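You operate a simulated robot arm through the tools that you are given. There is no shell and no other tool.

You are at the controls of a simulated robot arm. One attempt, no reset.

Task
Add the tray's yellow and red tomatoes to the lane carton and pen it between the purple stops.
Fine: the tray on the narrow table; use free cells; slide the N31 stop out, slide the carton up to it, then slide the N30 stop out.

Only the result counts: the job must be done as asked and must still hold three seconds after the hand-in. Knocking over, shifting, dropping, spilling or breaking anything else fails it.

Robot
A 6-joint arm with a four-finger gripper, fixed in place. Base frame: the origin is at the foot of the arm, x ahead of it, y to its left, z up. Lengths are in mm, angles in degrees, forces in N, time in s.
With the tool pointing down near the work surface it reaches from about 100 to 660 mm from the base axis. Its first joint turns from -166.0 to 166.0 degrees. Payload 3.43 kg.
Tool frame: the origin (TCP) lies between the finger pads and is the grasp point; the fingertips stand 30 mm ahead of it; z points along the fingers, y is the line along which they close. Largest opening 120 mm; the body of the gripper starts 85 mm behind the TCP.
Orientation is that of the tool frame in the base frame, as a unit quaternion [w, x, y, z]. With the fingers straight down and closing along the base's y, the tool's x points along the base's -x, its y along +y and its z along -z.

Tools
- The arm moves only by the tool nudge_tool. Its argument "motion" is a list that holds one entry, the list of rows, each a list of 7 numbers: the shift along the base's x, y, z in units of 300 mm (1.0 is 300 mm), then the turn, a rotation vector about the base's x, y, z in units of 60 degrees (1.0 is 60 degrees), then the finger opening in mm, from 0 to 120. In form: [[[dx, dy, dz, wx, wy, wz, claw], ...]]. A call has 1 to 20 rows; each row is the pose to reach, as a shift and turn from the pose commanded when the call began. A call with a number of a shift or a turn outside -1 to 1 is refused whole. A row lasts 0.2 s, in which the tool goes at most 50 mm and 8.6 degrees; a call with a longer step from one row to the next is refused whole, and so is a gripper value outside its range. A pose out of reach is approached as far as the arm can. The call stops where the force on the tool passes 90 N (or 10 N more than at its start, if that is more) or the arm is blocked; 0.2 s more then pass. Each finger halts on what it meets, pressing with about 33 N; the grip force reading is that of the motor and also rises with nothing between the fingers. The clock runs only during rows and for 0.2 s after the last one: add rows that repeat a pose to give the fingers time. It gives the time, the measured TCP pose, the force on the tool (base axes), the opening and the grip force at its end, in the units of the frame above (readings bear some noise), with the torque about the TCP (base axes, N m) and any sound that the robot's microphone picked up.
- Cameras (640 x 400 px; columns grow to the right, rows downward): "scene" is fixed at [399.6, 500.3, 1147.6]; the picture's right is [-0.98, -0.20, 0.00], its down [-0.16, 0.76, -0.63] and it looks along [0.13, -0.61, -0.78] (base axes); focal length 214 px, centre (320, 200). "wrist" rides on the gripper at [71, -17, -121] in the tool frame; the picture's right is [0.23, 0.97, 0.00], its down [-0.81, 0.19, -0.55] and it looks along [-0.54, 0.13, 0.83] (tool axes); focal length 275 px, centre (320, 200).
- camera(camera): a new picture of that camera. It takes no simulated time.
- move_column(by): slides the trunk up (or, below 0, down) by that many mm; the arm rides with it, the base frame stays. It gives what a move gives, with no picture.
- probe_pixels(camera, pixels): for up to 12 pixels [column, row] of the newest picture of that camera ("zoom" is the newest enlarged one), the place [x, y, z] in the base frame of the surface seen there, good to about 2 mm. It takes no simulated time.
- enlarge(camera, box): a new picture of the part [left, top, right, bottom] of that camera's present view, enlarged. It takes no simulated time.
- sign_off(): hands the job in; it is judged then, once.

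Unless the task says otherwise, let go and move clear before handing in.

The tools are called after "Request:" as name(argument=value, ...) on one line, values as JSON. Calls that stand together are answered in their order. nudge_tool: Moves the arm, as the interface text tells. Its arguments: {"type":"object","properties":{"motion":{"type":"array","items":{"type":"array","items":{"type":"array","items":{"type":"number"}}}}},"required":["motion"]} The other tools are called the same way: move_column (by) slides the trunk up or down; camera (camera) takes a picture; probe_pixels (camera, pixels) gives the place of the surface under pixels of a picture; enlarge (camera, box) takes an enlarged picture of a part of a camera's view; sign_off () hands the job in.

At the start:

```text
clock: 0.0
position: [556.5, 25.0, 947.1]
tcp_rot: [0.0, 0.0, 1.0, 0.0]
wrist_force: [-1.0, -1.0, -0.1]
wrist_torque: [-0.04, -0.01, 0.0]
finger_gap: 119.9
grip_force: 0.1
trunk travel left (down, up): [-25.0, 415.0]
```

scene: 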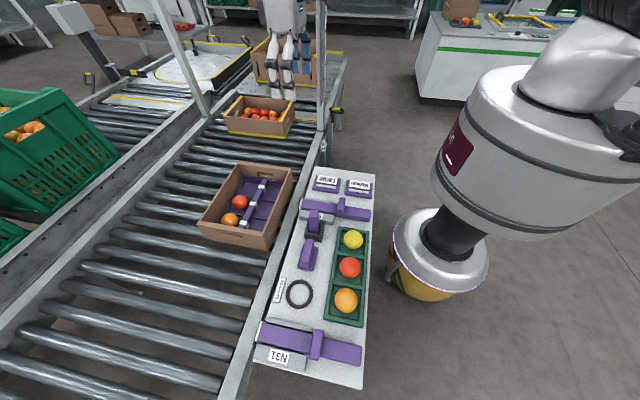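
wrist: 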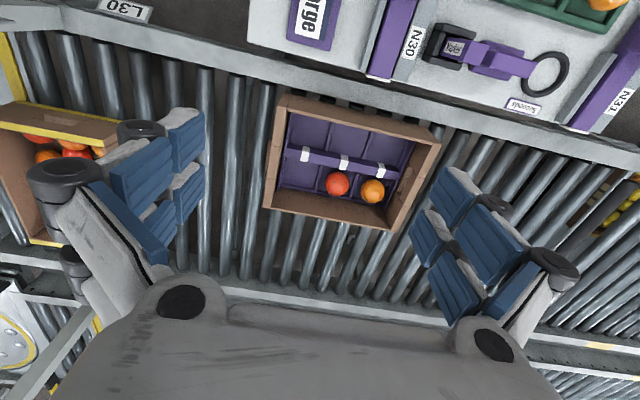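

The scene shows the carton on the roller lane around (248,205), the tray with yellow/red/orange tomatoes at (350,270), and purple stops at (335,208) and (315,343). I'll enlarge these to get detail.

Request:
enlarge(camera="scene", box=[190, 150, 390, 275])

Request:
enlarge(camera="wrist", box=[240, 0, 640, 250])

```text
3.20 times, centred on (290, 212) of scene
```

zoom: 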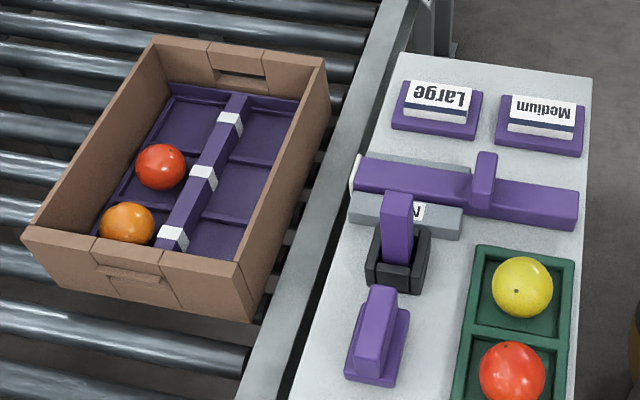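

```text
1.60 times, centred on (440, 125) of wrist
```

zoom: 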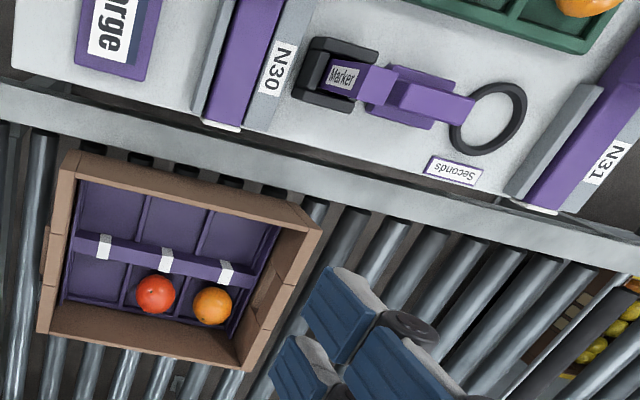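

The carton has 6 cells with 2 taken (red, orange); the stops are purple bars with a handle lug in gray guides. I'll probe the carton's and the table's positions.

Request:
camera(camera="scene")

Request:
probe_pixels(camera="scene", pixels=[[353, 239], [349, 266], [346, 299], [240, 201], [229, 219], [340, 203], [318, 345], [200, 222], [264, 249], [291, 170], [239, 163], [320, 180]])

Request:
enlarge(camera="scene", box=[240, 220, 400, 390])

```text
taken
```

scene: 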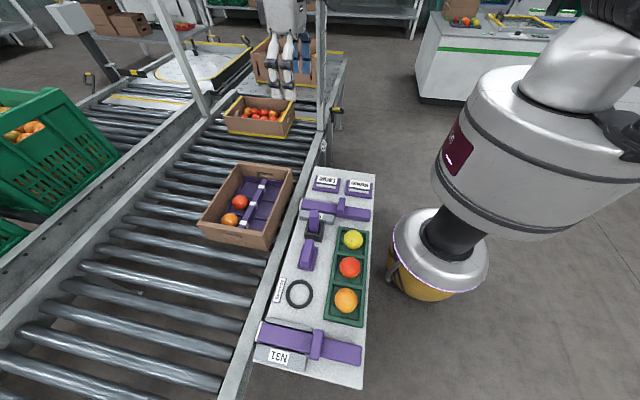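

```text
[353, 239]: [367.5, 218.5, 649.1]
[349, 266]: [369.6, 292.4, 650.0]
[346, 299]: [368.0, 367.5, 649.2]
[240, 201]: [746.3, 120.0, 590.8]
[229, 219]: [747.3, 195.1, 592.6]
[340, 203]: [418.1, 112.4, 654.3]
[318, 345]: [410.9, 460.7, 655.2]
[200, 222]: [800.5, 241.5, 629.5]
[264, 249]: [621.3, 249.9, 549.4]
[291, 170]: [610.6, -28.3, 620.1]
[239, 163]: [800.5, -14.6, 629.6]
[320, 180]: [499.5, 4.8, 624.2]
```

```text
2.35 times, centred on (320, 305) of scene
```

zoom: 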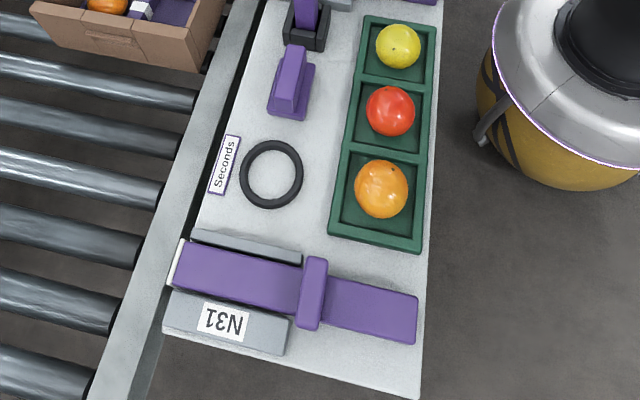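

Carton spans about x 610–800, y −25–245, N30 at y≈112 and N31 at y≈460. I'll measure cells, walls, stop lugs and guides more precisely with the zoomed views.

Request:
enlarge(camera="scene", box=[190, 155, 310, 255])

```text
4.00 times, centred on (250, 205) of scene
```

zoom: 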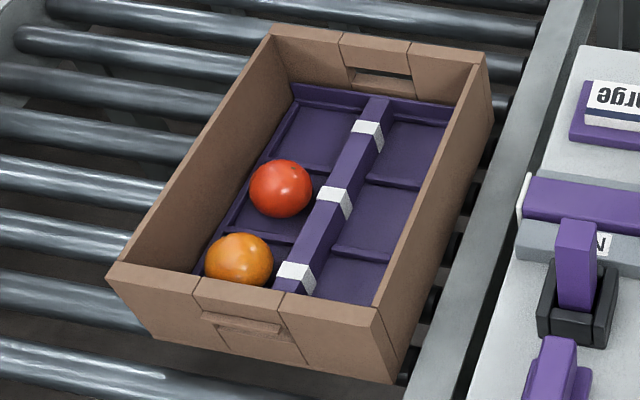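

Request:
probe_pixels(camera="zoom", pixels=[[115, 268], [377, 312], [480, 60], [275, 30], [283, 178], [240, 250], [410, 150], [380, 215], [340, 280], [320, 135], [295, 272], [370, 130]])

Request:
probe_pixels(camera="zoom", pixels=[[390, 360], [300, 350], [335, 200], [262, 215], [428, 165], [440, 340], [500, 250], [520, 200], [470, 140], [388, 285], [245, 300], [430, 250]])

```text
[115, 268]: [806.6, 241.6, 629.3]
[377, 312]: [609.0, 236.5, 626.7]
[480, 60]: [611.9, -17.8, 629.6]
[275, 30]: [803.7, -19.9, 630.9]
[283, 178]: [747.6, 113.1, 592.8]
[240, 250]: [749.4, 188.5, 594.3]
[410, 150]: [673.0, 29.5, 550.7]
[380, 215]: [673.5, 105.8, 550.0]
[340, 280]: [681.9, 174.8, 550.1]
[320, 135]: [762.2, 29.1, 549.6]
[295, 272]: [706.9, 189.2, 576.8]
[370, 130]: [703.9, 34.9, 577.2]
```

```text
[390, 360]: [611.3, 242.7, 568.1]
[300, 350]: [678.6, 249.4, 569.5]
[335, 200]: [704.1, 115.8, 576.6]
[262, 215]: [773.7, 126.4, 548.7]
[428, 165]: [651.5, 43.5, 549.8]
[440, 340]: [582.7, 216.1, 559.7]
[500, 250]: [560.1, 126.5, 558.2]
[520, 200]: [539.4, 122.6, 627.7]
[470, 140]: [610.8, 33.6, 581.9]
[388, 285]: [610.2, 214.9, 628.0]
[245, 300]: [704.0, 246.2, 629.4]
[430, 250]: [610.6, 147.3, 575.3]
```

Carton rim is z≈630, cell floors z≈550, near-column free cells around x≈665 and y≈35/110/185. Next I'll look closely at both stops and the tray.

Request:
enlarge(camera="scene", box=[290, 185, 380, 241])

Request:
probe_pixels(camera="zoom", pixels=[[100, 125], [200, 130], [290, 145], [350, 60], [355, 120], [450, 150], [550, 170], [200, 90], [220, 185], [300, 200], [180, 260], [480, 60]])

```text
7.11 times, centred on (335, 213) of scene
```

zoom: 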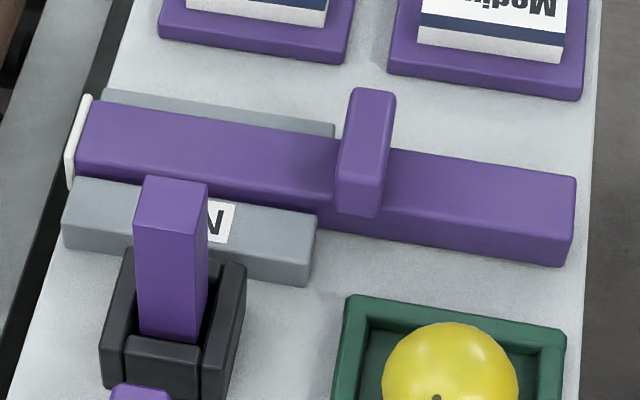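

```text
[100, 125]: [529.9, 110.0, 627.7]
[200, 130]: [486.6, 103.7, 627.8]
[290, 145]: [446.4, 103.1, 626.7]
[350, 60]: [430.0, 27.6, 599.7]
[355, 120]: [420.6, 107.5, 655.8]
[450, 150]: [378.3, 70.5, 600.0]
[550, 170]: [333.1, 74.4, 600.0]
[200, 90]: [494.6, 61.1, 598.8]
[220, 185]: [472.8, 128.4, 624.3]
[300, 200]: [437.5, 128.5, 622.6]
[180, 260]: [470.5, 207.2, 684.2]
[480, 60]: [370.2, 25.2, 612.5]
```

Table top is z≈600, bar top z≈628, lug top z≈656 with lug at about (420,108). Now I'll measure the tray cells and the N31 stop.

Request:
enlarge(camera="scene", box=[310, 220, 390, 330])

Request:
probe_pixels(camera="zoom", pixels=[[310, 80], [310, 130], [310, 155], [295, 70], [215, 130], [405, 60], [300, 60], [330, 140], [260, 60], [390, 100], [250, 130], [300, 120]])

```text
3.64 times, centred on (350, 275) of scene
```

zoom: 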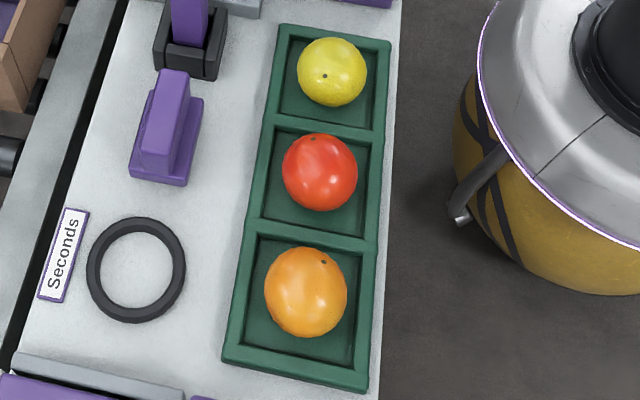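

```text
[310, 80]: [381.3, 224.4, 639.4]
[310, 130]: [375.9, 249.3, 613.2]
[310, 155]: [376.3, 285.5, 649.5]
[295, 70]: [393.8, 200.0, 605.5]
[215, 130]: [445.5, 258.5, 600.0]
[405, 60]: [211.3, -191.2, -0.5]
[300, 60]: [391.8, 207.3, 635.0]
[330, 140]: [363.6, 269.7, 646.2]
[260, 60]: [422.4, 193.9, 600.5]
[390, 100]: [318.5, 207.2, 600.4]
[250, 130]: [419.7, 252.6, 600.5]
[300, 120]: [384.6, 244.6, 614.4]
```

Tray walls top out at z≈614 and the floor is ~605; tomatoes are ~45 mm in diameter. I'll probe the wall edges and N31 in detail.

Request:
probe_pixels(camera="zoom", pixels=[[285, 30], [335, 35], [385, 42], [278, 80], [382, 90], [268, 120], [320, 125], [378, 137], [258, 170], [255, 228], [315, 235], [372, 245]])

Request:
probe_pixels(camera="zoom", pixels=[[290, 45], [375, 50], [375, 125], [285, 110], [362, 75], [330, 105], [330, 45], [300, 80], [350, 165], [320, 208], [285, 175], [325, 76]])

Request:
enlarge(camera="scene", box=[240, 310, 380, 395])

```text
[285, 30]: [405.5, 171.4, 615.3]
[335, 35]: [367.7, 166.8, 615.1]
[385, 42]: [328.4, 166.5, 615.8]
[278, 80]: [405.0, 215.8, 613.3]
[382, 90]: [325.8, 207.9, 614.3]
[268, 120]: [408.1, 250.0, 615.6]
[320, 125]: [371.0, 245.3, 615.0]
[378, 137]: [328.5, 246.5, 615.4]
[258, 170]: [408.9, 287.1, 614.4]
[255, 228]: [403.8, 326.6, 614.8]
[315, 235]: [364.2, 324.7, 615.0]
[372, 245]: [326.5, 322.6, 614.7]
```

```text
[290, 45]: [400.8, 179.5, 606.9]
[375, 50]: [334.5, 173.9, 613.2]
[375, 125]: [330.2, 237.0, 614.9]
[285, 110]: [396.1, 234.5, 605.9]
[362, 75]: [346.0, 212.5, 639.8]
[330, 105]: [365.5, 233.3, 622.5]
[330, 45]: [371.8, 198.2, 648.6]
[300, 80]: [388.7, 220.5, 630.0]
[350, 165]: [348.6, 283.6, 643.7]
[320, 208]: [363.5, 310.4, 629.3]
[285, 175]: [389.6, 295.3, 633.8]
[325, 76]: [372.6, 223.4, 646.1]
```

```text
4.57 times, centred on (310, 352) of scene
```

zoom: 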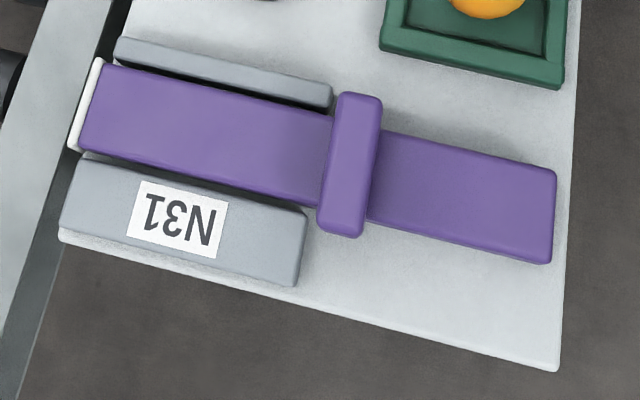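

Tray cell centres look like (367,208), (367,286), (367,364), tomatoes r≈23. Now probing N31 in the newest zoom.

Request:
probe_pixels(camera="zoom", pixels=[[100, 70], [85, 145], [200, 130], [350, 110], [340, 200], [370, 170], [450, 190], [550, 175], [545, 255], [240, 70], [330, 85], [290, 225]])

Request:
enlarge(camera="wrist", box=[320, 0, 640, 200])

```text
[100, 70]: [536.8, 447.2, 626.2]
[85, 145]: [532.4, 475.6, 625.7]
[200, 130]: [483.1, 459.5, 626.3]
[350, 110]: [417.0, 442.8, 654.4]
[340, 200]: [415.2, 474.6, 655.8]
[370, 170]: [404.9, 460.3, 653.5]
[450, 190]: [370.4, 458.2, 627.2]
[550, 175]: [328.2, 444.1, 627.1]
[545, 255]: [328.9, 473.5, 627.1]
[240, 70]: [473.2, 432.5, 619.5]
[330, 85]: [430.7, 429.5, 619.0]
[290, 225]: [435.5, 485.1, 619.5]
```

```text
2.00 times, centred on (480, 100) of wrist
```

zoom: 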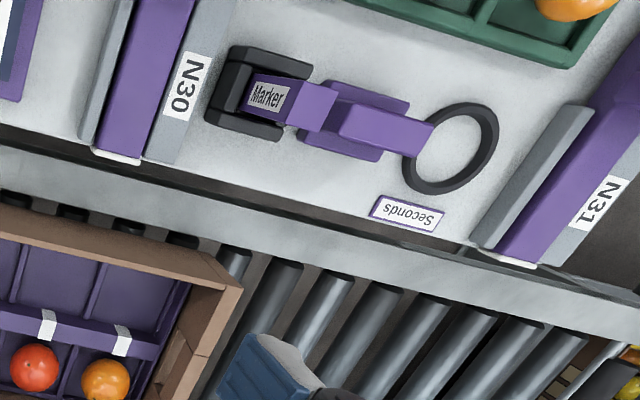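

N31 bar spans x 326–537, y 444–476, lug at about (413,459). I'll probe the arm and both N30's bar/marker holder to learn clearances, then move.

Request:
probe_pixels(camera="scene", pixels=[[440, 240], [420, 290], [470, 265], [450, 150], [520, 90], [560, 190], [600, 60], [620, 20], [450, 225]])

Request:
enlarge(camera="scene", box=[270, 165, 390, 240])

Request:
probe_pixels(camera="zoom", pixels=[[180, 190], [360, 215], [375, 185], [390, 220], [560, 215], [555, 250], [205, 250], [255, 330], [180, 345], [175, 300], [290, 225], [530, 160]])

```text
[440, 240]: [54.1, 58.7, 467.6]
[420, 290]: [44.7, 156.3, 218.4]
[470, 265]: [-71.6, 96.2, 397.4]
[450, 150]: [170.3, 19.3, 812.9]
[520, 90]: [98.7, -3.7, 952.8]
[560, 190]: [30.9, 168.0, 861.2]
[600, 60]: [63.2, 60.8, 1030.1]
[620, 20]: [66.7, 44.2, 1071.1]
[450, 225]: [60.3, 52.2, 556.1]
```

```text
5.33 times, centred on (330, 202) of scene
```

zoom: 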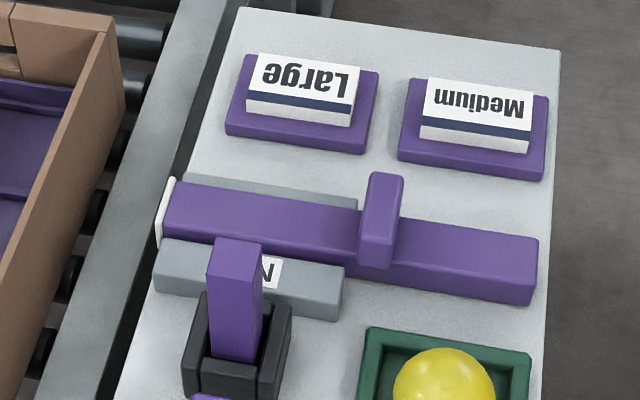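

```text
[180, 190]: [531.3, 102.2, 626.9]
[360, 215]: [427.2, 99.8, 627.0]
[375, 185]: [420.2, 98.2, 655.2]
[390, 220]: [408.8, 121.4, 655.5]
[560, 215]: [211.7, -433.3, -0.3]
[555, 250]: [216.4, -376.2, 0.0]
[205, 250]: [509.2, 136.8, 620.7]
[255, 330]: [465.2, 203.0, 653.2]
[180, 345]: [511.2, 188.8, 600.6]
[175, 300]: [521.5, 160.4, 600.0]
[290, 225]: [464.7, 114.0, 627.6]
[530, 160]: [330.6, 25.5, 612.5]
```

Everything on the table stays below z≈684, and the shoulder is near z≈830. I'll move to a hover over the yellow tomato (367,211) at z≈760 with the fingers set to 70 mm.

Request:
nudge_tool(motion=[[[-0.079, 0.0775, -0.078, 0, 0, 0, 110], [-0.158, 0.155, -0.156, 0, 0, 0, 100], [-0.236, 0.2325, -0.234, 0, 0, 0, 90], [-0.315, 0.31, -0.312, 0, 0, 0, 80], [-0.394, 0.3875, -0.39, 0, 0, 0, 70], [-0.4725, 0.465, -0.468, 0, 0, 0, 70], [-0.551, 0.5425, -0.546, 0, 0, 0, 70], [-0.63, 0.62, -0.624, 0, 0, 0, 70], [-0.63, 0.62, -0.624, 0, 0, 0, 70]]])

Request:
camera(camera="wrist")

Request:
camera(camera="scene")

```text
clock: 2.0
position: [367.5, 210.7, 759.6]
tcp_rot: [0.0, 0.001, 1.0, 0.0]
wrist_force: [-0.4, 0.9, -1.7]
wrist_torque: [-0.03, 0.01, -0.01]
finger_gap: 70.0
grip_force: 0.1
trunk travel left (down, up): [-25.0, 415.0]
```

```text
taken
```

wrist: 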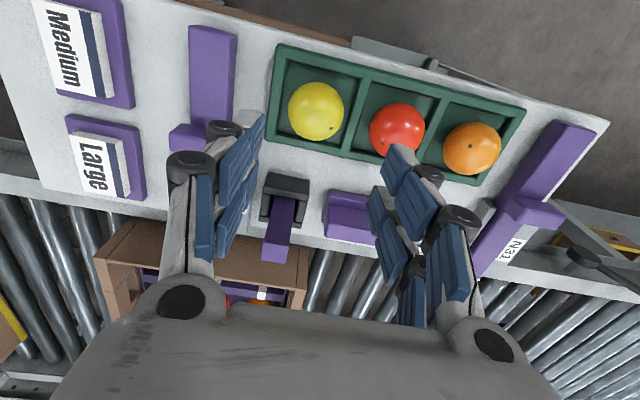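

```text
taken
```

scene: 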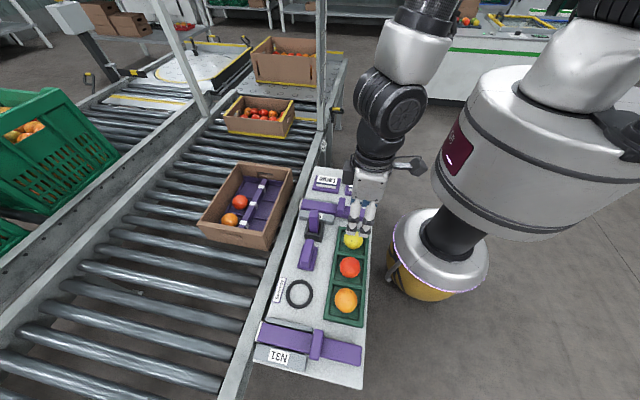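

The wrist view shows yellow at (316,110), red at (397,130), orange at (471,148), with clear space around. I'll probe the tomato outlines to get centres.

Request:
probe_pixels(camera="wrist", pixels=[[316, 110], [292, 110], [340, 112], [316, 85], [314, 135], [397, 130], [372, 128], [421, 132], [398, 106], [395, 152], [280, 90], [360, 100]])

```text
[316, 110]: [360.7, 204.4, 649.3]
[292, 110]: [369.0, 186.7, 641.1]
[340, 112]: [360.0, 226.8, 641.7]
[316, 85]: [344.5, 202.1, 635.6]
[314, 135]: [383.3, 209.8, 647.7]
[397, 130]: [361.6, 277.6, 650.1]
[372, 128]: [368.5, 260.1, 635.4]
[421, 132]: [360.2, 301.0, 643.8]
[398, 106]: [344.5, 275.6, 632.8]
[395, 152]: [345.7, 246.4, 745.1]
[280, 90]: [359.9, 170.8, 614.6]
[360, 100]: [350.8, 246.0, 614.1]
```

Yellow's centre works out to about (367.5, 208, 628) with r≈25, red at (367.5, 285.5, 628). I'll descend with a 66 mm opening so the tips stop at z≈618, just above the tray walls.

Request:
nudge_tool(motion=[[[0, -0.008, -0.12, 0, 0, 0, 66], [0, -0.008, -0.24, 0, 0, 0, 66], [0, -0.008, -0.31, 0, 0, 0, 66], [0, -0.008, -0.35, 0, 0, 0, 66], [0, -0.008, -0.373, 0, 0, 0, 66], [0, -0.008, -0.373, 0, 0, 0, 66]]])

Request:
enlarge(camera="scene", box=[310, 190, 400, 290])

Request:
camera(camera="wrist")

```text
clock: 3.4
position: [369.8, 207.2, 646.6]
tcp_rot: [0.0, 0.0, 1.0, 0.0]
wrist_force: [-0.4, -0.4, 0.5]
wrist_torque: [0.04, -0.02, -0.01]
finger_gap: 66.0
grip_force: 0.1
trunk travel left (down, up): [-25.0, 415.0]
```

```text
4.00 times, centred on (355, 240) of scene
```

zoom: 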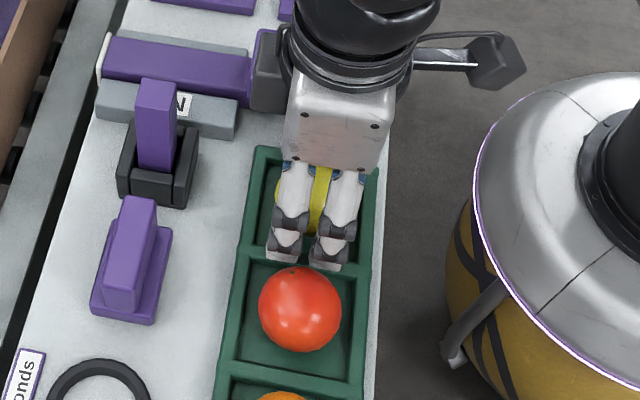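

```text
taken
```

wrist: 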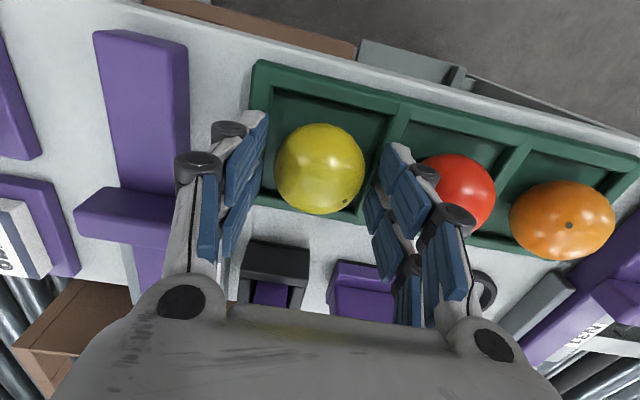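

The fingers straddle the yellow tomato (wrist (318,168)) with clearance to red at (455,190). Now I'll close gently.

Request:
nudge_tool(motion=[[[0, 0, 0, 0, 0, 0, 56], [0, 0, 0, 0, 0, 0, 50], [0, 0, 0, 0, 0, 0, 47], [0, 0, 0, 0, 0, 0, 45], [0, 0, 0, 0, 0, 0, 45]]])

```text
clock: 4.6
position: [369.7, 207.5, 646.6]
tcp_rot: [0.001, 0.0, 1.0, 0.0]
wrist_force: [-0.9, 0.0, 0.8]
wrist_torque: [-0.02, 0.04, -0.01]
finger_gap: 49.2
grip_force: 16.1
trunk travel left (down, up): [-25.0, 415.0]
```

Yellow is held (gap 49.2, 16 N). I'll lift straight up to z≈760 and then carry it over to the near-column cell at (662,38), checking reach.

Request:
nudge_tool(motion=[[[0, 0, 0.06, 0, 0, 0, 45], [0, 0, 0.16, 0, 0, 0, 45], [0, 0, 0.28, 0, 0, 0, 45], [0, 0, 0.373, 0, 0, 0, 45], [0.05, -0.03, 0.373, 0, 0, 0, 45], [0.14, -0.08, 0.373, 0, 0, 0, 45], [0.25, -0.145, 0.373, 0, 0, 0, 45], [0.37, -0.215, 0.373, 0, 0, 0, 45], [0.49, -0.285, 0.373, 0, 0, 0, 45], [0.61, -0.355, 0.373, 0, 0, 0, 45], [0.73, -0.425, 0.373, 0, 0, 0, 45], [0.84, -0.49, 0.373, 0, 0, 0, 45], [0.93, -0.54, 0.373, 0, 0, 0, 45], [0.982, -0.567, 0.373, 0, 0, 0, 45], [0.982, -0.567, 0.373, 0, 0, 0, 45]]])

Request:
camera(camera="scene")

Request:
camera(camera="wrist")

```text
clock: 7.8
position: [663.3, 36.4, 757.9]
tcp_rot: [0.0, 0.001, 1.0, 0.0]
wrist_force: [0.0, 0.3, -0.7]
wrist_torque: [0.0, 0.03, 0.03]
finger_gap: 48.8
grip_force: 16.0
trunk travel left (down, up): [-25.0, 415.0]
```

```text
taken
```

scene: 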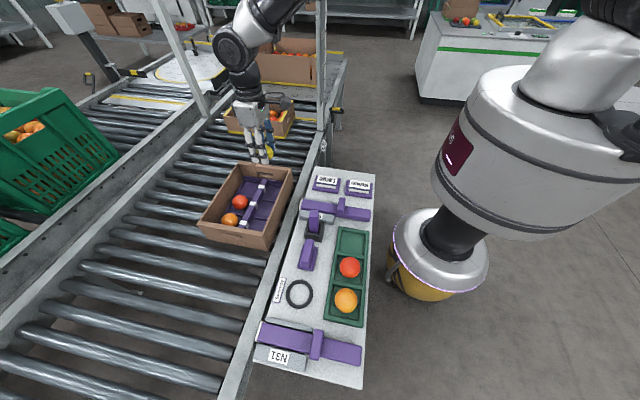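

```text
taken
```

wrist: 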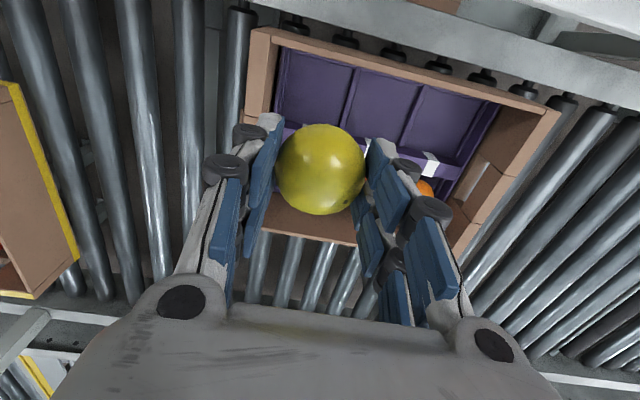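

Reach is fine at (663,36,758). I'll probe the near-column cell boundaries in this wrist view before lowering.

Request:
probe_pixels(camera="wrist", pixels=[[282, 75], [315, 80], [353, 90], [382, 105], [413, 115], [445, 130], [490, 120], [310, 50], [375, 70], [390, 145], [285, 120], [262, 60]])

Request:
enlarge(camera="wrist", box=[230, 20, 570, 230])

```text
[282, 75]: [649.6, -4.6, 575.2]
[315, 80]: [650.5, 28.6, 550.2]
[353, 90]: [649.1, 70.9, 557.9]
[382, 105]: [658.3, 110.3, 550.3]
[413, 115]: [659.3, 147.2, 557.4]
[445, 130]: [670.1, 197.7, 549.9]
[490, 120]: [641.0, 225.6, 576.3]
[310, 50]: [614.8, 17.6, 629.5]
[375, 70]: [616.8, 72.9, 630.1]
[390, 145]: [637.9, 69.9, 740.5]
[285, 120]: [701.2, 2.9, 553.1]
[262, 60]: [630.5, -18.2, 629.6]
```

```text
1.88 times, centred on (400, 125) of wrist
```

zoom: 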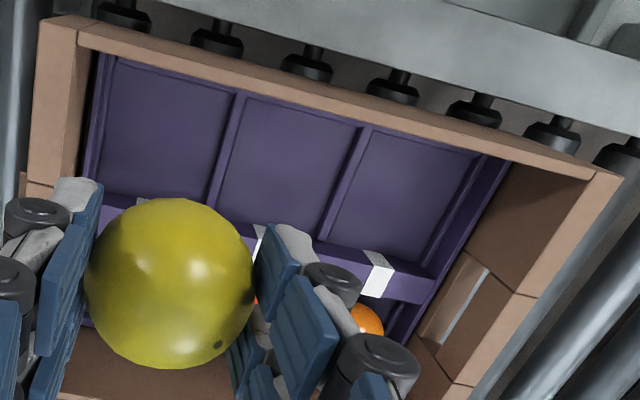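

Cell floors are z≈550 with ridges at y≈71 and 147 (z≈557) and the insert rim at z≈575. I'll lower yellow to commanded z≈594 at (660,38), where its bottom should just meet the cell floor.

Request:
nudge_tool(motion=[[[-0.006, 0, -0.1, 0, 0, 0, 45], [-0.006, 0, -0.22, 0, 0, 0, 45], [-0.006, 0, -0.34, 0, 0, 0, 45], [-0.006, 0, -0.44, 0, 0, 0, 45], [-0.006, 0, -0.5, 0, 0, 0, 45], [-0.006, 0, -0.535, 0, 0, 0, 45], [-0.006, 0, -0.5525, 0, 0, 0, 45], [-0.006, 0, -0.5525, 0, 0, 0, 45]]])

Request:
camera(camera="wrist")

Request:
enlarge(camera="scene", box=[190, 125, 310, 255])

```text
clock: 9.6
position: [656.5, 37.8, 594.0]
tcp_rot: [0.0, 0.0, 1.0, -0.001]
wrist_force: [-0.1, -0.6, -0.6]
wrist_torque: [0.02, 0.02, -0.01]
finger_gap: 48.7
grip_force: 16.6
out of reach, approached as far as the arm can: row 7, 8
trunk travel left (down, up): [-25.0, 415.0]
```

```text
taken
```

wrist: 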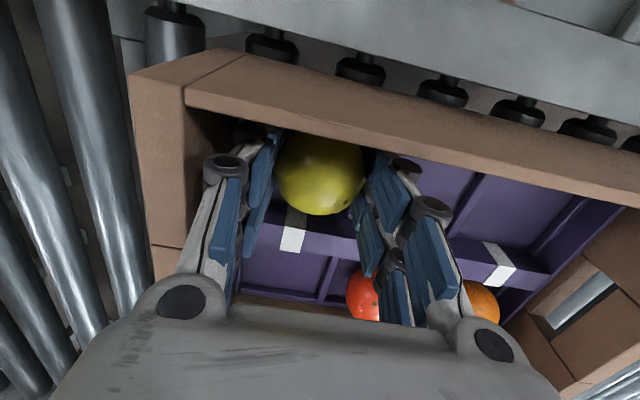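

```text
3.08 times, centred on (250, 190) of scene
```

zoom: 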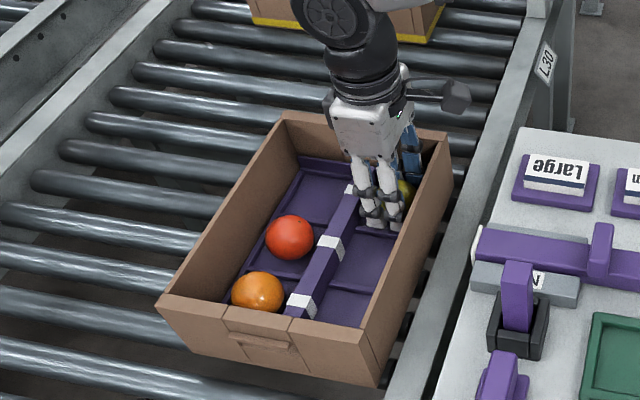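

The arm is right at its reach limit here (656.5 vs 660) but yellow is well inside the cell. I'll ease x back by 4 mm and lower ~2 mm before releasing.

Request:
nudge_tool(motion=[[[-0.015, 0, -0.004, 0, 0, 0, 45], [-0.017, 0, -0.007, 0, 0, 0, 45], [-0.017, 0, -0.007, 0, 0, 0, 45]]])

```text
clock: 10.4
position: [653.5, 38.1, 593.2]
tcp_rot: [-0.001, 0.0, 1.0, 0.0]
wrist_force: [0.5, -0.6, -0.1]
wrist_torque: [-0.04, 0.05, 0.0]
finger_gap: 49.2
grip_force: 16.0
trunk travel left (down, up): [-25.0, 415.0]
```

No contact force yet at z≈593.2, so about 1–2 mm remains. I'll lower 1.5 mm more, open slightly to 58 mm and hold to let it settle.

Request:
nudge_tool(motion=[[[0, 0, -0.005, 0, 0, 0, 45], [0, 0, -0.005, 0, 0, 0, 48], [0, 0, -0.005, 0, 0, 0, 52], [0, 0, -0.005, 0, 0, 0, 57], [0, 0, -0.005, 0, 0, 0, 57], [0, 0, -0.005, 0, 0, 0, 57]]])

Request:
camera(camera="wrist")

```text
clock: 11.8
position: [652.2, 37.8, 591.6]
tcp_rot: [0.0, 0.001, 1.0, 0.0]
wrist_force: [0.1, -0.4, -0.8]
wrist_torque: [0.0, 0.0, 0.01]
finger_gap: 57.1
grip_force: 0.1
trunk travel left (down, up): [-25.0, 415.0]
```

```text
taken
```

wrist: 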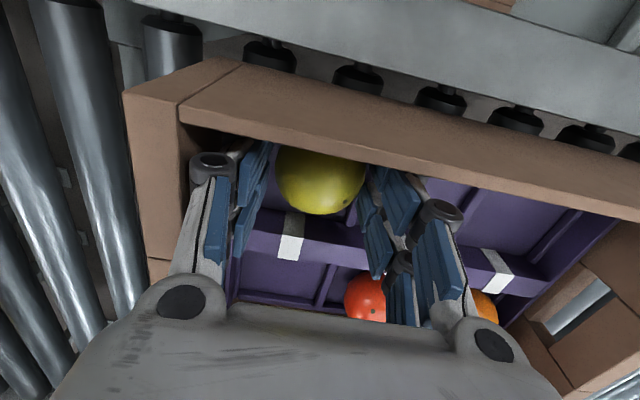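

Yellow is released (gap 57, no grip force) and sits at wrist (320,180) in its cell. I'll rise straight up to z≈760 and look at where it rests.

Request:
nudge_tool(motion=[[[0, 0, 0.05, 0, 0, 0, 57], [0, 0, 0.15, 0, 0, 0, 57], [0, 0, 0.28, 0, 0, 0, 57], [0, 0, 0.42, 0, 0, 0, 57], [0, 0, 0.56, 0, 0, 0, 66], [0, 0, 0.56, 0, 0, 0, 66]]])

Request:
camera(camera="wrist")

Request:
camera(camera="scene")

```text
clock: 13.2
position: [680.2, 38.8, 669.4]
tcp_rot: [-0.001, 0.0, 1.0, 0.0]
wrist_force: [0.4, -0.3, 0.2]
wrist_torque: [-0.02, -0.01, -0.02]
finger_gap: 66.2
grip_force: 0.1
out of reach, approached as far as the arm can: row 1, 2, 3, 4, 5, 6
trunk travel left (down, up): [-25.0, 415.0]
```

```text
taken
```

wrist: 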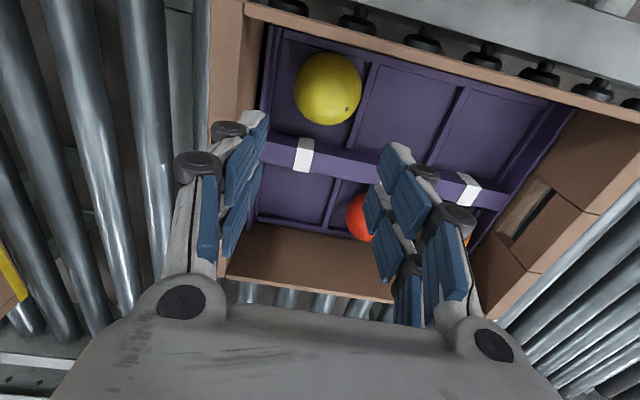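

```text
taken
```

scene: 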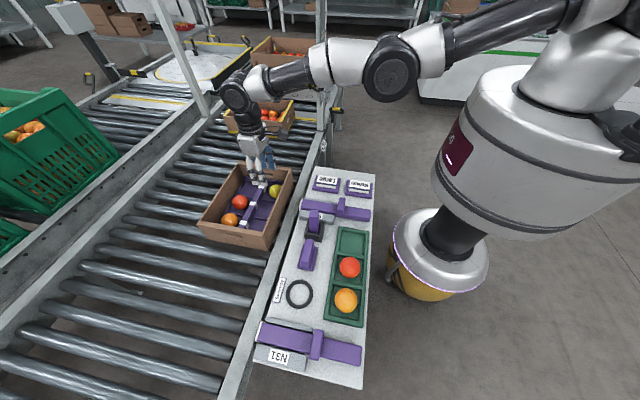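

Yellow sits in its cell (wrist (328,88)), but the arm ended stretched out at (680,39,669) instead of straight up, so it hit its reach limit. I'll retract inward and up in small steps.

Request:
nudge_tool(motion=[[[-0.08, 0, 0.05, 0, 0, 0, 66], [-0.16, 0, 0.1, 0, 0, 0, 66], [-0.16, 0, 0.1, 0, 0, 0, 66]]])

```text
clock: 14.0
position: [682.8, 42.4, 677.8]
tcp_rot: [-0.001, 0.0, 1.0, 0.001]
wrist_force: [0.2, 0.3, -0.5]
wrist_torque: [0.0, -0.03, 0.02]
finger_gap: 65.8
grip_force: 0.1
out of reach, approached as far as the arm can: row 1, 2, 3
trunk travel left (down, up): [-25.0, 415.0]
```

The arm still reports out of reach and only crept along an arc at (683,42,678), so it's near a straight-elbow posture. I'll look at the arm's shape before trying anything else.

Request:
camera(camera="scene")

Request:
probe_pixels(camera="scene", pixels=[[390, 72], [320, 62], [345, 60], [270, 78], [237, 95], [430, 50], [520, 20], [600, 15], [250, 115], [480, 35]])

```text
taken
```

scene: 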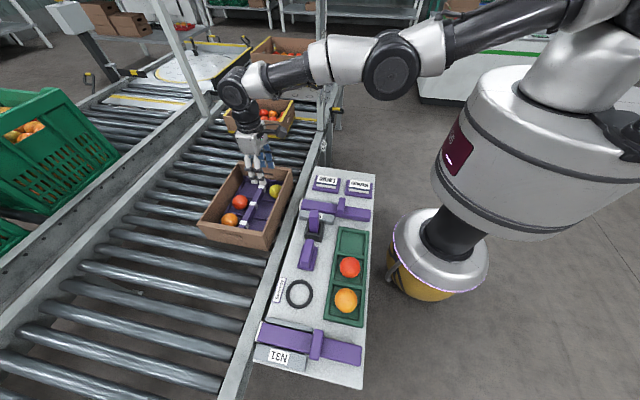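

```text
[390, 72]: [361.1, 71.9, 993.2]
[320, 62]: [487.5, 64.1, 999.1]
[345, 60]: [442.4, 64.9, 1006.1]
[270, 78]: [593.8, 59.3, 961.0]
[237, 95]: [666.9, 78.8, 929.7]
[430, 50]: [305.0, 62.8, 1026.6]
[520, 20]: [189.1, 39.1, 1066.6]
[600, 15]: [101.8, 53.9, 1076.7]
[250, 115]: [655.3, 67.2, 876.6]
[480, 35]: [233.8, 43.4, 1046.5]
```

The elbow (361,993) lies on the line between shoulder (~0,1085) and wrist (667,930), so the arm is straight and upward motion bends it the wrong way. I'll first send a zero shift to learn which pose the controller treats as commanded.

Request:
nudge_tool(motion=[[[0, 0, 0, 0, 0, 0, 66]]])

```text
clock: 14.4
position: [681.6, 40.4, 678.1]
tcp_rot: [-0.001, 0.0, 1.0, 0.001]
wrist_force: [0.3, -0.5, 0.9]
wrist_torque: [0.03, 0.02, 0.01]
finger_gap: 66.2
grip_force: 0.1
trunk travel left (down, up): [-25.0, 415.0]
```

The zero shift was accepted, so the commanded pose equals the actual pose. I'll move slightly down and inward (tips stay above z≈618, yellow's top is 600) to bend the elbow the right way.

Request:
nudge_tool(motion=[[[-0.03, 0, -0.04, 0, 0, 0, 66], [-0.06, 0, -0.07, 0, 0, 0, 66], [-0.1, 0, -0.08, 0, 0, 0, 66], [-0.14, 0, -0.08, 0, 0, 0, 66], [-0.14, 0, -0.08, 0, 0, 0, 66]]])

```text
clock: 15.6
position: [673.5, 42.2, 647.8]
tcp_rot: [0.0, 0.0, 1.0, 0.0]
wrist_force: [1.2, -0.8, -0.2]
wrist_torque: [0.01, 0.0, 0.02]
finger_gap: 66.1
grip_force: 0.1
out of reach, approached as far as the arm can: row 1, 2, 3, 4, 5
trunk travel left (down, up): [-25.0, 415.0]
```

The arm slid along its arc to (673,42,648), still straight. Near a straight elbow even a few mm inward needs a large elbow turn per row, so I'll try very fine inward steps at constant height.

Request:
nudge_tool(motion=[[[-0.001, 0, 0, 0, 0, 0, 66], [-0.002, 0, 0, 0, 0, 0, 66], [-0.0033, 0, 0, 0, 0, 0, 66], [-0.005, 0, 0, 0, 0, 0, 66], [-0.0067, 0, 0, 0, 0, 0, 66], [-0.009, 0, 0, 0, 0, 0, 66], [-0.0115, 0, 0, 0, 0, 0, 66], [-0.0145, 0, 0, 0, 0, 0, 66], [-0.018, 0, 0, 0, 0, 0, 66], [-0.022, 0, 0, 0, 0, 0, 66], [-0.0265, 0, 0, 0, 0, 0, 66], [-0.032, 0, 0, 0, 0, 0, 66], [-0.038, 0, 0, 0, 0, 0, 66], [-0.045, 0, 0, 0, 0, 0, 66], [-0.052, 0, 0, 0, 0, 0, 66], [-0.06, 0, 0, 0, 0, 0, 66], [-0.068, 0, 0, 0, 0, 0, 66], [-0.076, 0, 0, 0, 0, 0, 66]]])

```text
clock: 19.4
position: [673.1, 44.2, 644.8]
tcp_rot: [-0.001, 0.0, 1.0, 0.001]
wrist_force: [1.1, -1.1, 0.1]
wrist_torque: [0.01, -0.02, 0.01]
finger_gap: 66.1
grip_force: 0.0
out of reach, approached as far as the arm can: row 6, 7, 8, 9, 10, 11, 12, 13, 14, 15, 16, 17, 18
trunk travel left (down, up): [-25.0, 415.0]
```

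Steps beyond ~2 mm inward still fail, so the elbow is pinned at straight. I'll first swing up along the reach arc to z≈745 (clear of the carton), then tilt the tool inward about the wrist to bend the elbow.

Request:
nudge_tool(motion=[[[0.0283, 0.0018, 0.1007, 0, 0, 0, 66], [0.0557, 0.0036, 0.2173, 0, 0, 0, 66], [0.0773, 0.005, 0.334, 0, 0, 0, 66], [0.0773, 0.005, 0.334, 0, 0, 0, 66]]])

```text
clock: 20.4
position: [697.9, 47.4, 743.4]
tcp_rot: [-0.001, 0.0, 1.0, 0.0]
wrist_force: [-0.3, -0.6, 0.4]
wrist_torque: [0.0, 0.03, -0.01]
finger_gap: 65.8
grip_force: 0.0
trunk travel left (down, up): [-25.0, 415.0]
```

Moved along the arc to (698,47,743) cleanly. Now I'll tilt the tool inward (fingers toward the base) about the wrist so the elbow is drawn into a bend.

Request:
nudge_tool(motion=[[[-0.057, -0.004, 0.002, 0, 0.0667, 0, 66], [-0.115, -0.0075, 0.0077, 0, 0.1333, 0, 66], [-0.172, -0.011, 0.017, 0, 0.2, 0, 66], [-0.227, -0.015, 0.031, 0, 0.2667, 0, 66], [-0.282, -0.018, 0.048, 0, 0.3333, 0, 66], [-0.335, -0.022, 0.069, 0, 0.4, 0, 66], [-0.335, -0.022, 0.069, 0, 0.4, 0, 66]]])

Request:
camera(camera="scene")

```text
clock: 22.0
position: [597.9, 39.3, 766.8]
tcp_rot: [-0.209, 0.0, 0.978, 0.001]
wrist_force: [0.7, -0.1, 0.1]
wrist_torque: [0.0, -0.01, -0.01]
finger_gap: 66.0
grip_force: 0.3
out of reach, approached as far as the arm can: row 2, 3, 4
trunk travel left (down, up): [-25.0, 415.0]
```

```text
taken
```

scene: 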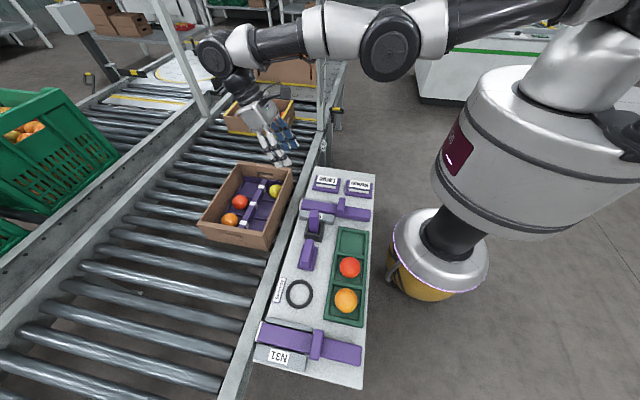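

The last rows were accepted and the tool is at (598,39,767), tilted inward. I'll continue inward to bend the elbow further before untilting.

Request:
nudge_tool(motion=[[[-0.05, 0, 0, 0, 0, 0, 66], [-0.12, 0, 0.01, 0, 0, 0, 66], [-0.22, 0, 0.02, 0, 0, 0, 66], [-0.33, 0, 0.03, 0, 0, 0, 66], [-0.45, 0, 0.04, 0, 0, 0, 66], [-0.45, 0, 0.04, 0, 0, 0, 66]]])

Request:
camera(camera="scene")

```text
clock: 23.4
position: [598.5, 40.9, 766.9]
tcp_rot: [-0.209, 0.0, 0.978, -0.001]
wrist_force: [0.6, 0.3, -0.3]
wrist_torque: [0.02, -0.02, 0.0]
finger_gap: 65.8
grip_force: 0.0
out of reach, approached as far as the arm can: row 1, 2, 3, 4, 5, 6
trunk travel left (down, up): [-25.0, 415.0]
```

```text
taken
```

scene: 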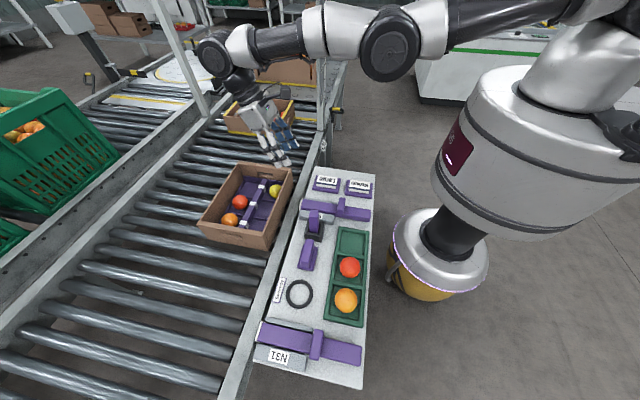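

Still pinned: inward rows were all refused. I'll measure shoulder, elbow and wrist centres to see which side of straight the elbow is on.

Request:
enlarge(camera="scene", box=[180, 0, 640, 120])

Request:
probe_pixels(camera="scene", pixels=[[390, 45], [213, 57], [240, 47], [325, 30], [290, 40], [430, 25], [500, 15], [560, 8], [600, 8], [640, 5], [450, 35], [340, 48]])

```text
1.39 times, centred on (410, 60) of scene
```

zoom: 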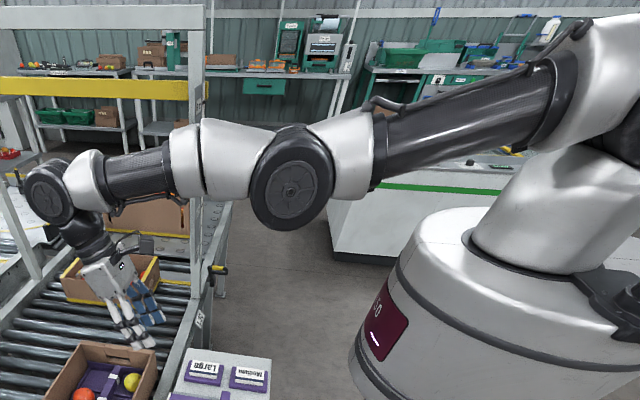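

```text
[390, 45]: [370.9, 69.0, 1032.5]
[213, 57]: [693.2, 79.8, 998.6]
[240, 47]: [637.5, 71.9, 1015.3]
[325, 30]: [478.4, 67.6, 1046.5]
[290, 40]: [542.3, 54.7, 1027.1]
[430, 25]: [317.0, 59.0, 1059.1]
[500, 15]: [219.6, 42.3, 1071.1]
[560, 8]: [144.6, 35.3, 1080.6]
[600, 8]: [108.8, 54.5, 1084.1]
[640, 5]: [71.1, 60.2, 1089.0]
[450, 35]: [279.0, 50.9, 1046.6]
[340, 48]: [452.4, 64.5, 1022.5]
```

The elbow disc (scene (388,54)) lies below the shoulder–wrist line, so the elbow flipped slightly to the wrong side and sits at its limit. I'll untilt to slightly outward, stretch to full length there, and then rotate inward to carry the elbow back through straight.

Request:
nudge_tool(motion=[[[0.1093, 0.007, -0.0397, 0, -0.1333, 0, 66], [0.223, 0.0143, -0.064, 0, -0.2667, 0, 66], [0.339, 0.022, -0.072, 0, -0.4, 0, 66], [0.455, 0.0297, -0.064, 0, -0.5333, 0, 66], [0.49, 0.032, -0.066, 0, -0.5333, 0, 66], [0.49, 0.032, -0.066, 0, -0.5333, 0, 66]]])

Request:
camera(camera="scene")

Request:
enlarge(camera="scene", box=[180, 0, 640, 120])

```text
clock: 24.8
position: [735.4, 47.1, 745.7]
tcp_rot: [0.071, -0.001, 0.998, 0.0]
wrist_force: [-0.3, 0.4, 0.1]
wrist_torque: [0.04, -0.04, 0.02]
finger_gap: 66.0
grip_force: 0.1
out of reach, approached as far as the arm can: row 5, 6
trunk travel left (down, up): [-25.0, 415.0]
```

```text
taken
```

scene: 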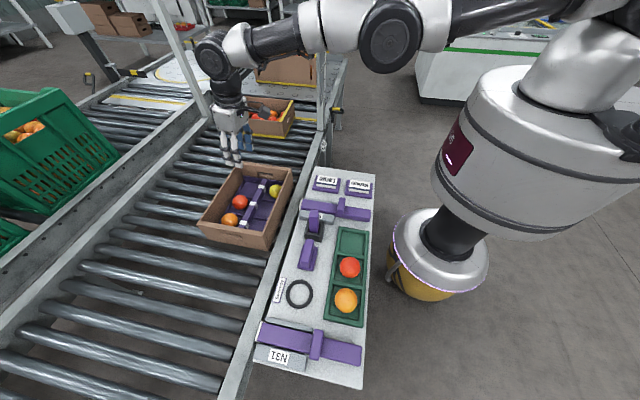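

```text
1.39 times, centred on (410, 60) of scene
```

zoom: 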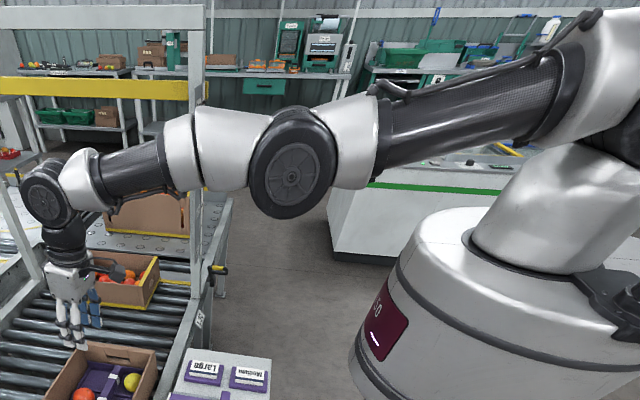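

The elbow disc has risen from zoom row 192 to 178 while stretching, so it's close to straight now. I'll probe disc centres to quantify.

Request:
probe_pixels(camera="zoom", pixels=[[292, 178], [46, 197], [230, 150], [130, 170], [350, 140], [450, 115], [520, 95]])

```text
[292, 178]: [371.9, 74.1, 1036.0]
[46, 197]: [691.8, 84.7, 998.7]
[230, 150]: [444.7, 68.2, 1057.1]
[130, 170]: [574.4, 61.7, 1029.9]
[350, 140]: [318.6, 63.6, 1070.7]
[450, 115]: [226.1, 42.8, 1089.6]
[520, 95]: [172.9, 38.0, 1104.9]
```

The arm is now within about 1–4° of straight. I'll rotate the tool inward about the wrist with no radial bias and check how the elbow responds.

Request:
nudge_tool(motion=[[[-0.116, -0.0075, -0.008, 0, 0.1333, 0, 66], [-0.232, -0.015, 0, 0, 0.2667, 0, 66], [-0.3457, -0.0225, 0.0243, 0, 0.4, 0, 66], [-0.3457, -0.0225, 0.0243, 0, 0.4, 0, 66]]])

Request:
enlarge(camera="scene", box=[180, 0, 640, 120])

Request:
probe_pixels(camera="zoom", pixels=[[292, 178], [46, 197], [350, 140], [450, 115]])

```text
clock: 25.8
position: [630.7, 40.6, 753.1]
tcp_rot: [-0.141, 0.0, 0.99, 0.0]
wrist_force: [-0.9, -0.1, 0.1]
wrist_torque: [-0.01, 0.04, -0.01]
finger_gap: 66.1
grip_force: 0.0
trunk travel left (down, up): [-25.0, 415.0]
```

```text
1.39 times, centred on (410, 60) of scene
```

zoom: 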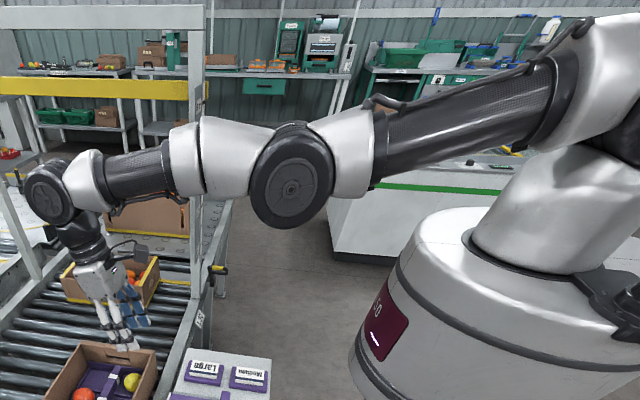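

```text
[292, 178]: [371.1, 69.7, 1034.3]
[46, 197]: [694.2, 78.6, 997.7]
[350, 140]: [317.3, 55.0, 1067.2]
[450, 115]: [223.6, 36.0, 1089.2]
```

Fitting the poses gives shoulder z≈1096, wrist offset ≈240 mm, and max arm length ≈712 mm. I'll stretch fully, rotate inward while held stretched to carry the elbow across, then draw inward progressively.

Request:
nudge_tool(motion=[[[0.0567, 0.0036, -0.0087, 0, 0, 0, 66], [0.0567, 0.0036, -0.0087, 0, 0, 0, 66], [-0.0813, -0.0052, 0.035, 0, 0.1333, 0, 66], [-0.1797, -0.0115, 0.0877, 0, 0.2667, 0, 66], [-0.2697, -0.0173, 0.1537, 0, 0.4, 0, 66], [-0.2863, -0.0183, 0.1563, 0, 0.4, 0, 66], [-0.2993, -0.0192, 0.1583, 0, 0.4, 0, 66], [-0.3357, -0.0215, 0.1643, 0, 0.4, 0, 66], [-0.418, -0.0268, 0.1773, 0, 0.4, 0, 66], [-0.5167, -0.0331, 0.1933, 0, 0.4, 0, 66], [-0.5167, -0.0331, 0.1933, 0, 0.4, 0, 66]]])

Request:
enlarge(camera="scene", box=[180, 0, 640, 120])

```text
clock: 28.2
position: [476.6, 29.6, 814.8]
tcp_rot: [-0.341, 0.001, 0.94, 0.0]
wrist_force: [0.0, -0.6, -0.7]
wrist_torque: [0.0, 0.02, 0.01]
finger_gap: 65.9
grip_force: 0.1
out of reach, approached as far as the arm can: row 1, 2, 3, 4, 5
trunk travel left (down, up): [-25.0, 415.0]
```

```text
1.39 times, centred on (410, 60) of scene
```

zoom: 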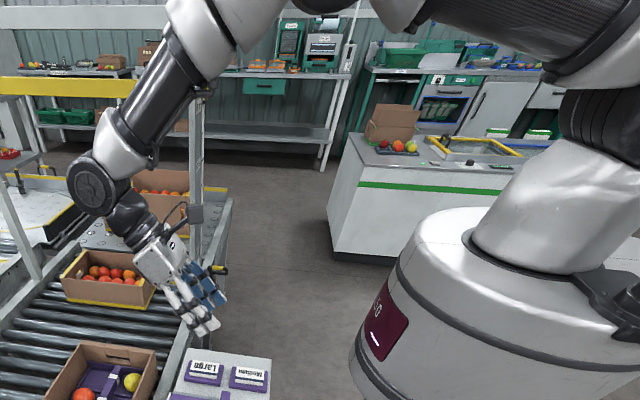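

The elbow is bent the right way again (TCP 477,30,815). From now on I'll stay well within a 700 mm shoulder–wrist distance, tilting when needed; next I'll go upright over the red tomato (367.5,285.5) at z≈760.

Request:
nudge_tool(motion=[[[-0.0455, 0.1066, -0.0228, 0, -0.0831, 0, 66], [-0.091, 0.2133, -0.0457, 0, -0.1661, 0, 66], [-0.1364, 0.32, -0.0685, 0, -0.2492, 0, 66], [-0.1818, 0.4266, -0.0913, 0, -0.3322, 0, 66], [-0.2273, 0.5332, -0.1142, 0, -0.4153, 0, 66], [-0.2728, 0.6398, -0.137, 0, -0.4984, 0, 66], [-0.3182, 0.7465, -0.1598, 0, -0.5814, 0, 66], [-0.3637, 0.853, -0.1827, 0, -0.6645, 0, 66], [-0.3637, 0.853, -0.1827, 0, -0.6645, 0, 66]]])

Request:
camera(camera="wrist")

Request:
camera(camera="scene")

```text
clock: 30.2
position: [365.4, 286.1, 759.3]
tcp_rot: [-0.001, 0.0, 1.0, 0.0]
wrist_force: [0.4, 0.3, 0.5]
wrist_torque: [-0.03, 0.0, -0.03]
finger_gap: 66.0
grip_force: 0.0
trunk travel left (down, up): [-25.0, 415.0]
```

```text
taken
```

wrist: 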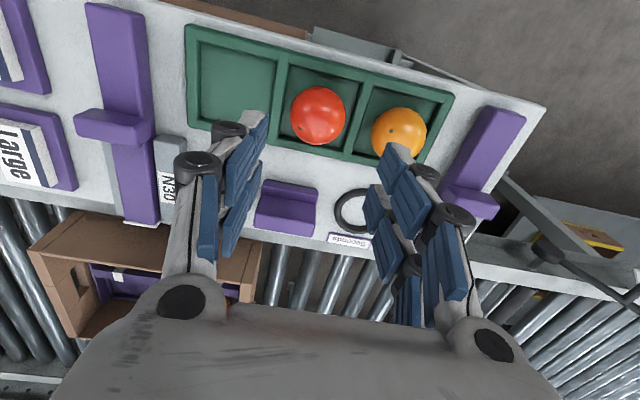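

```text
taken
```

scene: 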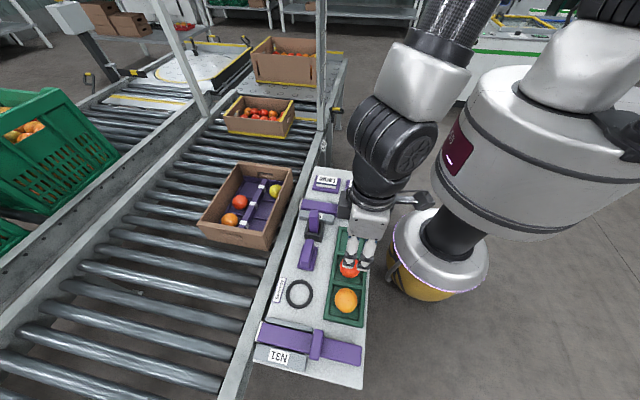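

Positioned over red (wrist (318,115)) with no obstruction. I'll descend to z≈649 and then close gently.

Request:
nudge_tool(motion=[[[0.005, -0.002, -0.12, 0, 0, 0, 66], [0.005, -0.002, -0.24, 0, 0, 0, 66], [0.005, -0.002, -0.31, 0, 0, 0, 66], [0.005, -0.002, -0.35, 0, 0, 0, 66], [0.005, -0.002, -0.369, 0, 0, 0, 66], [0.005, -0.002, -0.369, 0, 0, 0, 66]]])

Request:
camera(camera="wrist")

```text
clock: 31.6
position: [369.0, 284.2, 647.1]
tcp_rot: [-0.001, 0.0, 1.0, 0.0]
wrist_force: [0.4, -0.2, 0.1]
wrist_torque: [0.02, 0.02, 0.01]
finger_gap: 66.1
grip_force: 0.0
trunk travel left (down, up): [-25.0, 415.0]
```

```text
taken
```

wrist: 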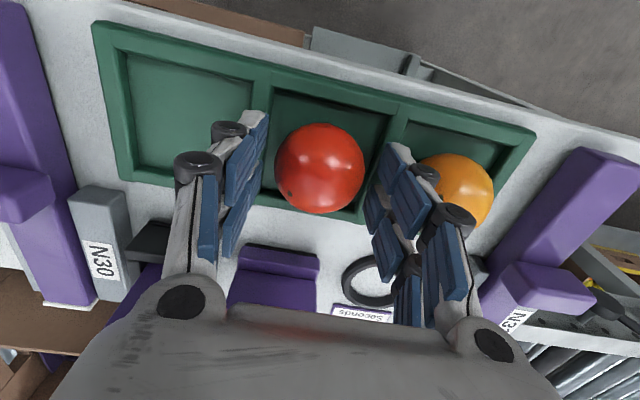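

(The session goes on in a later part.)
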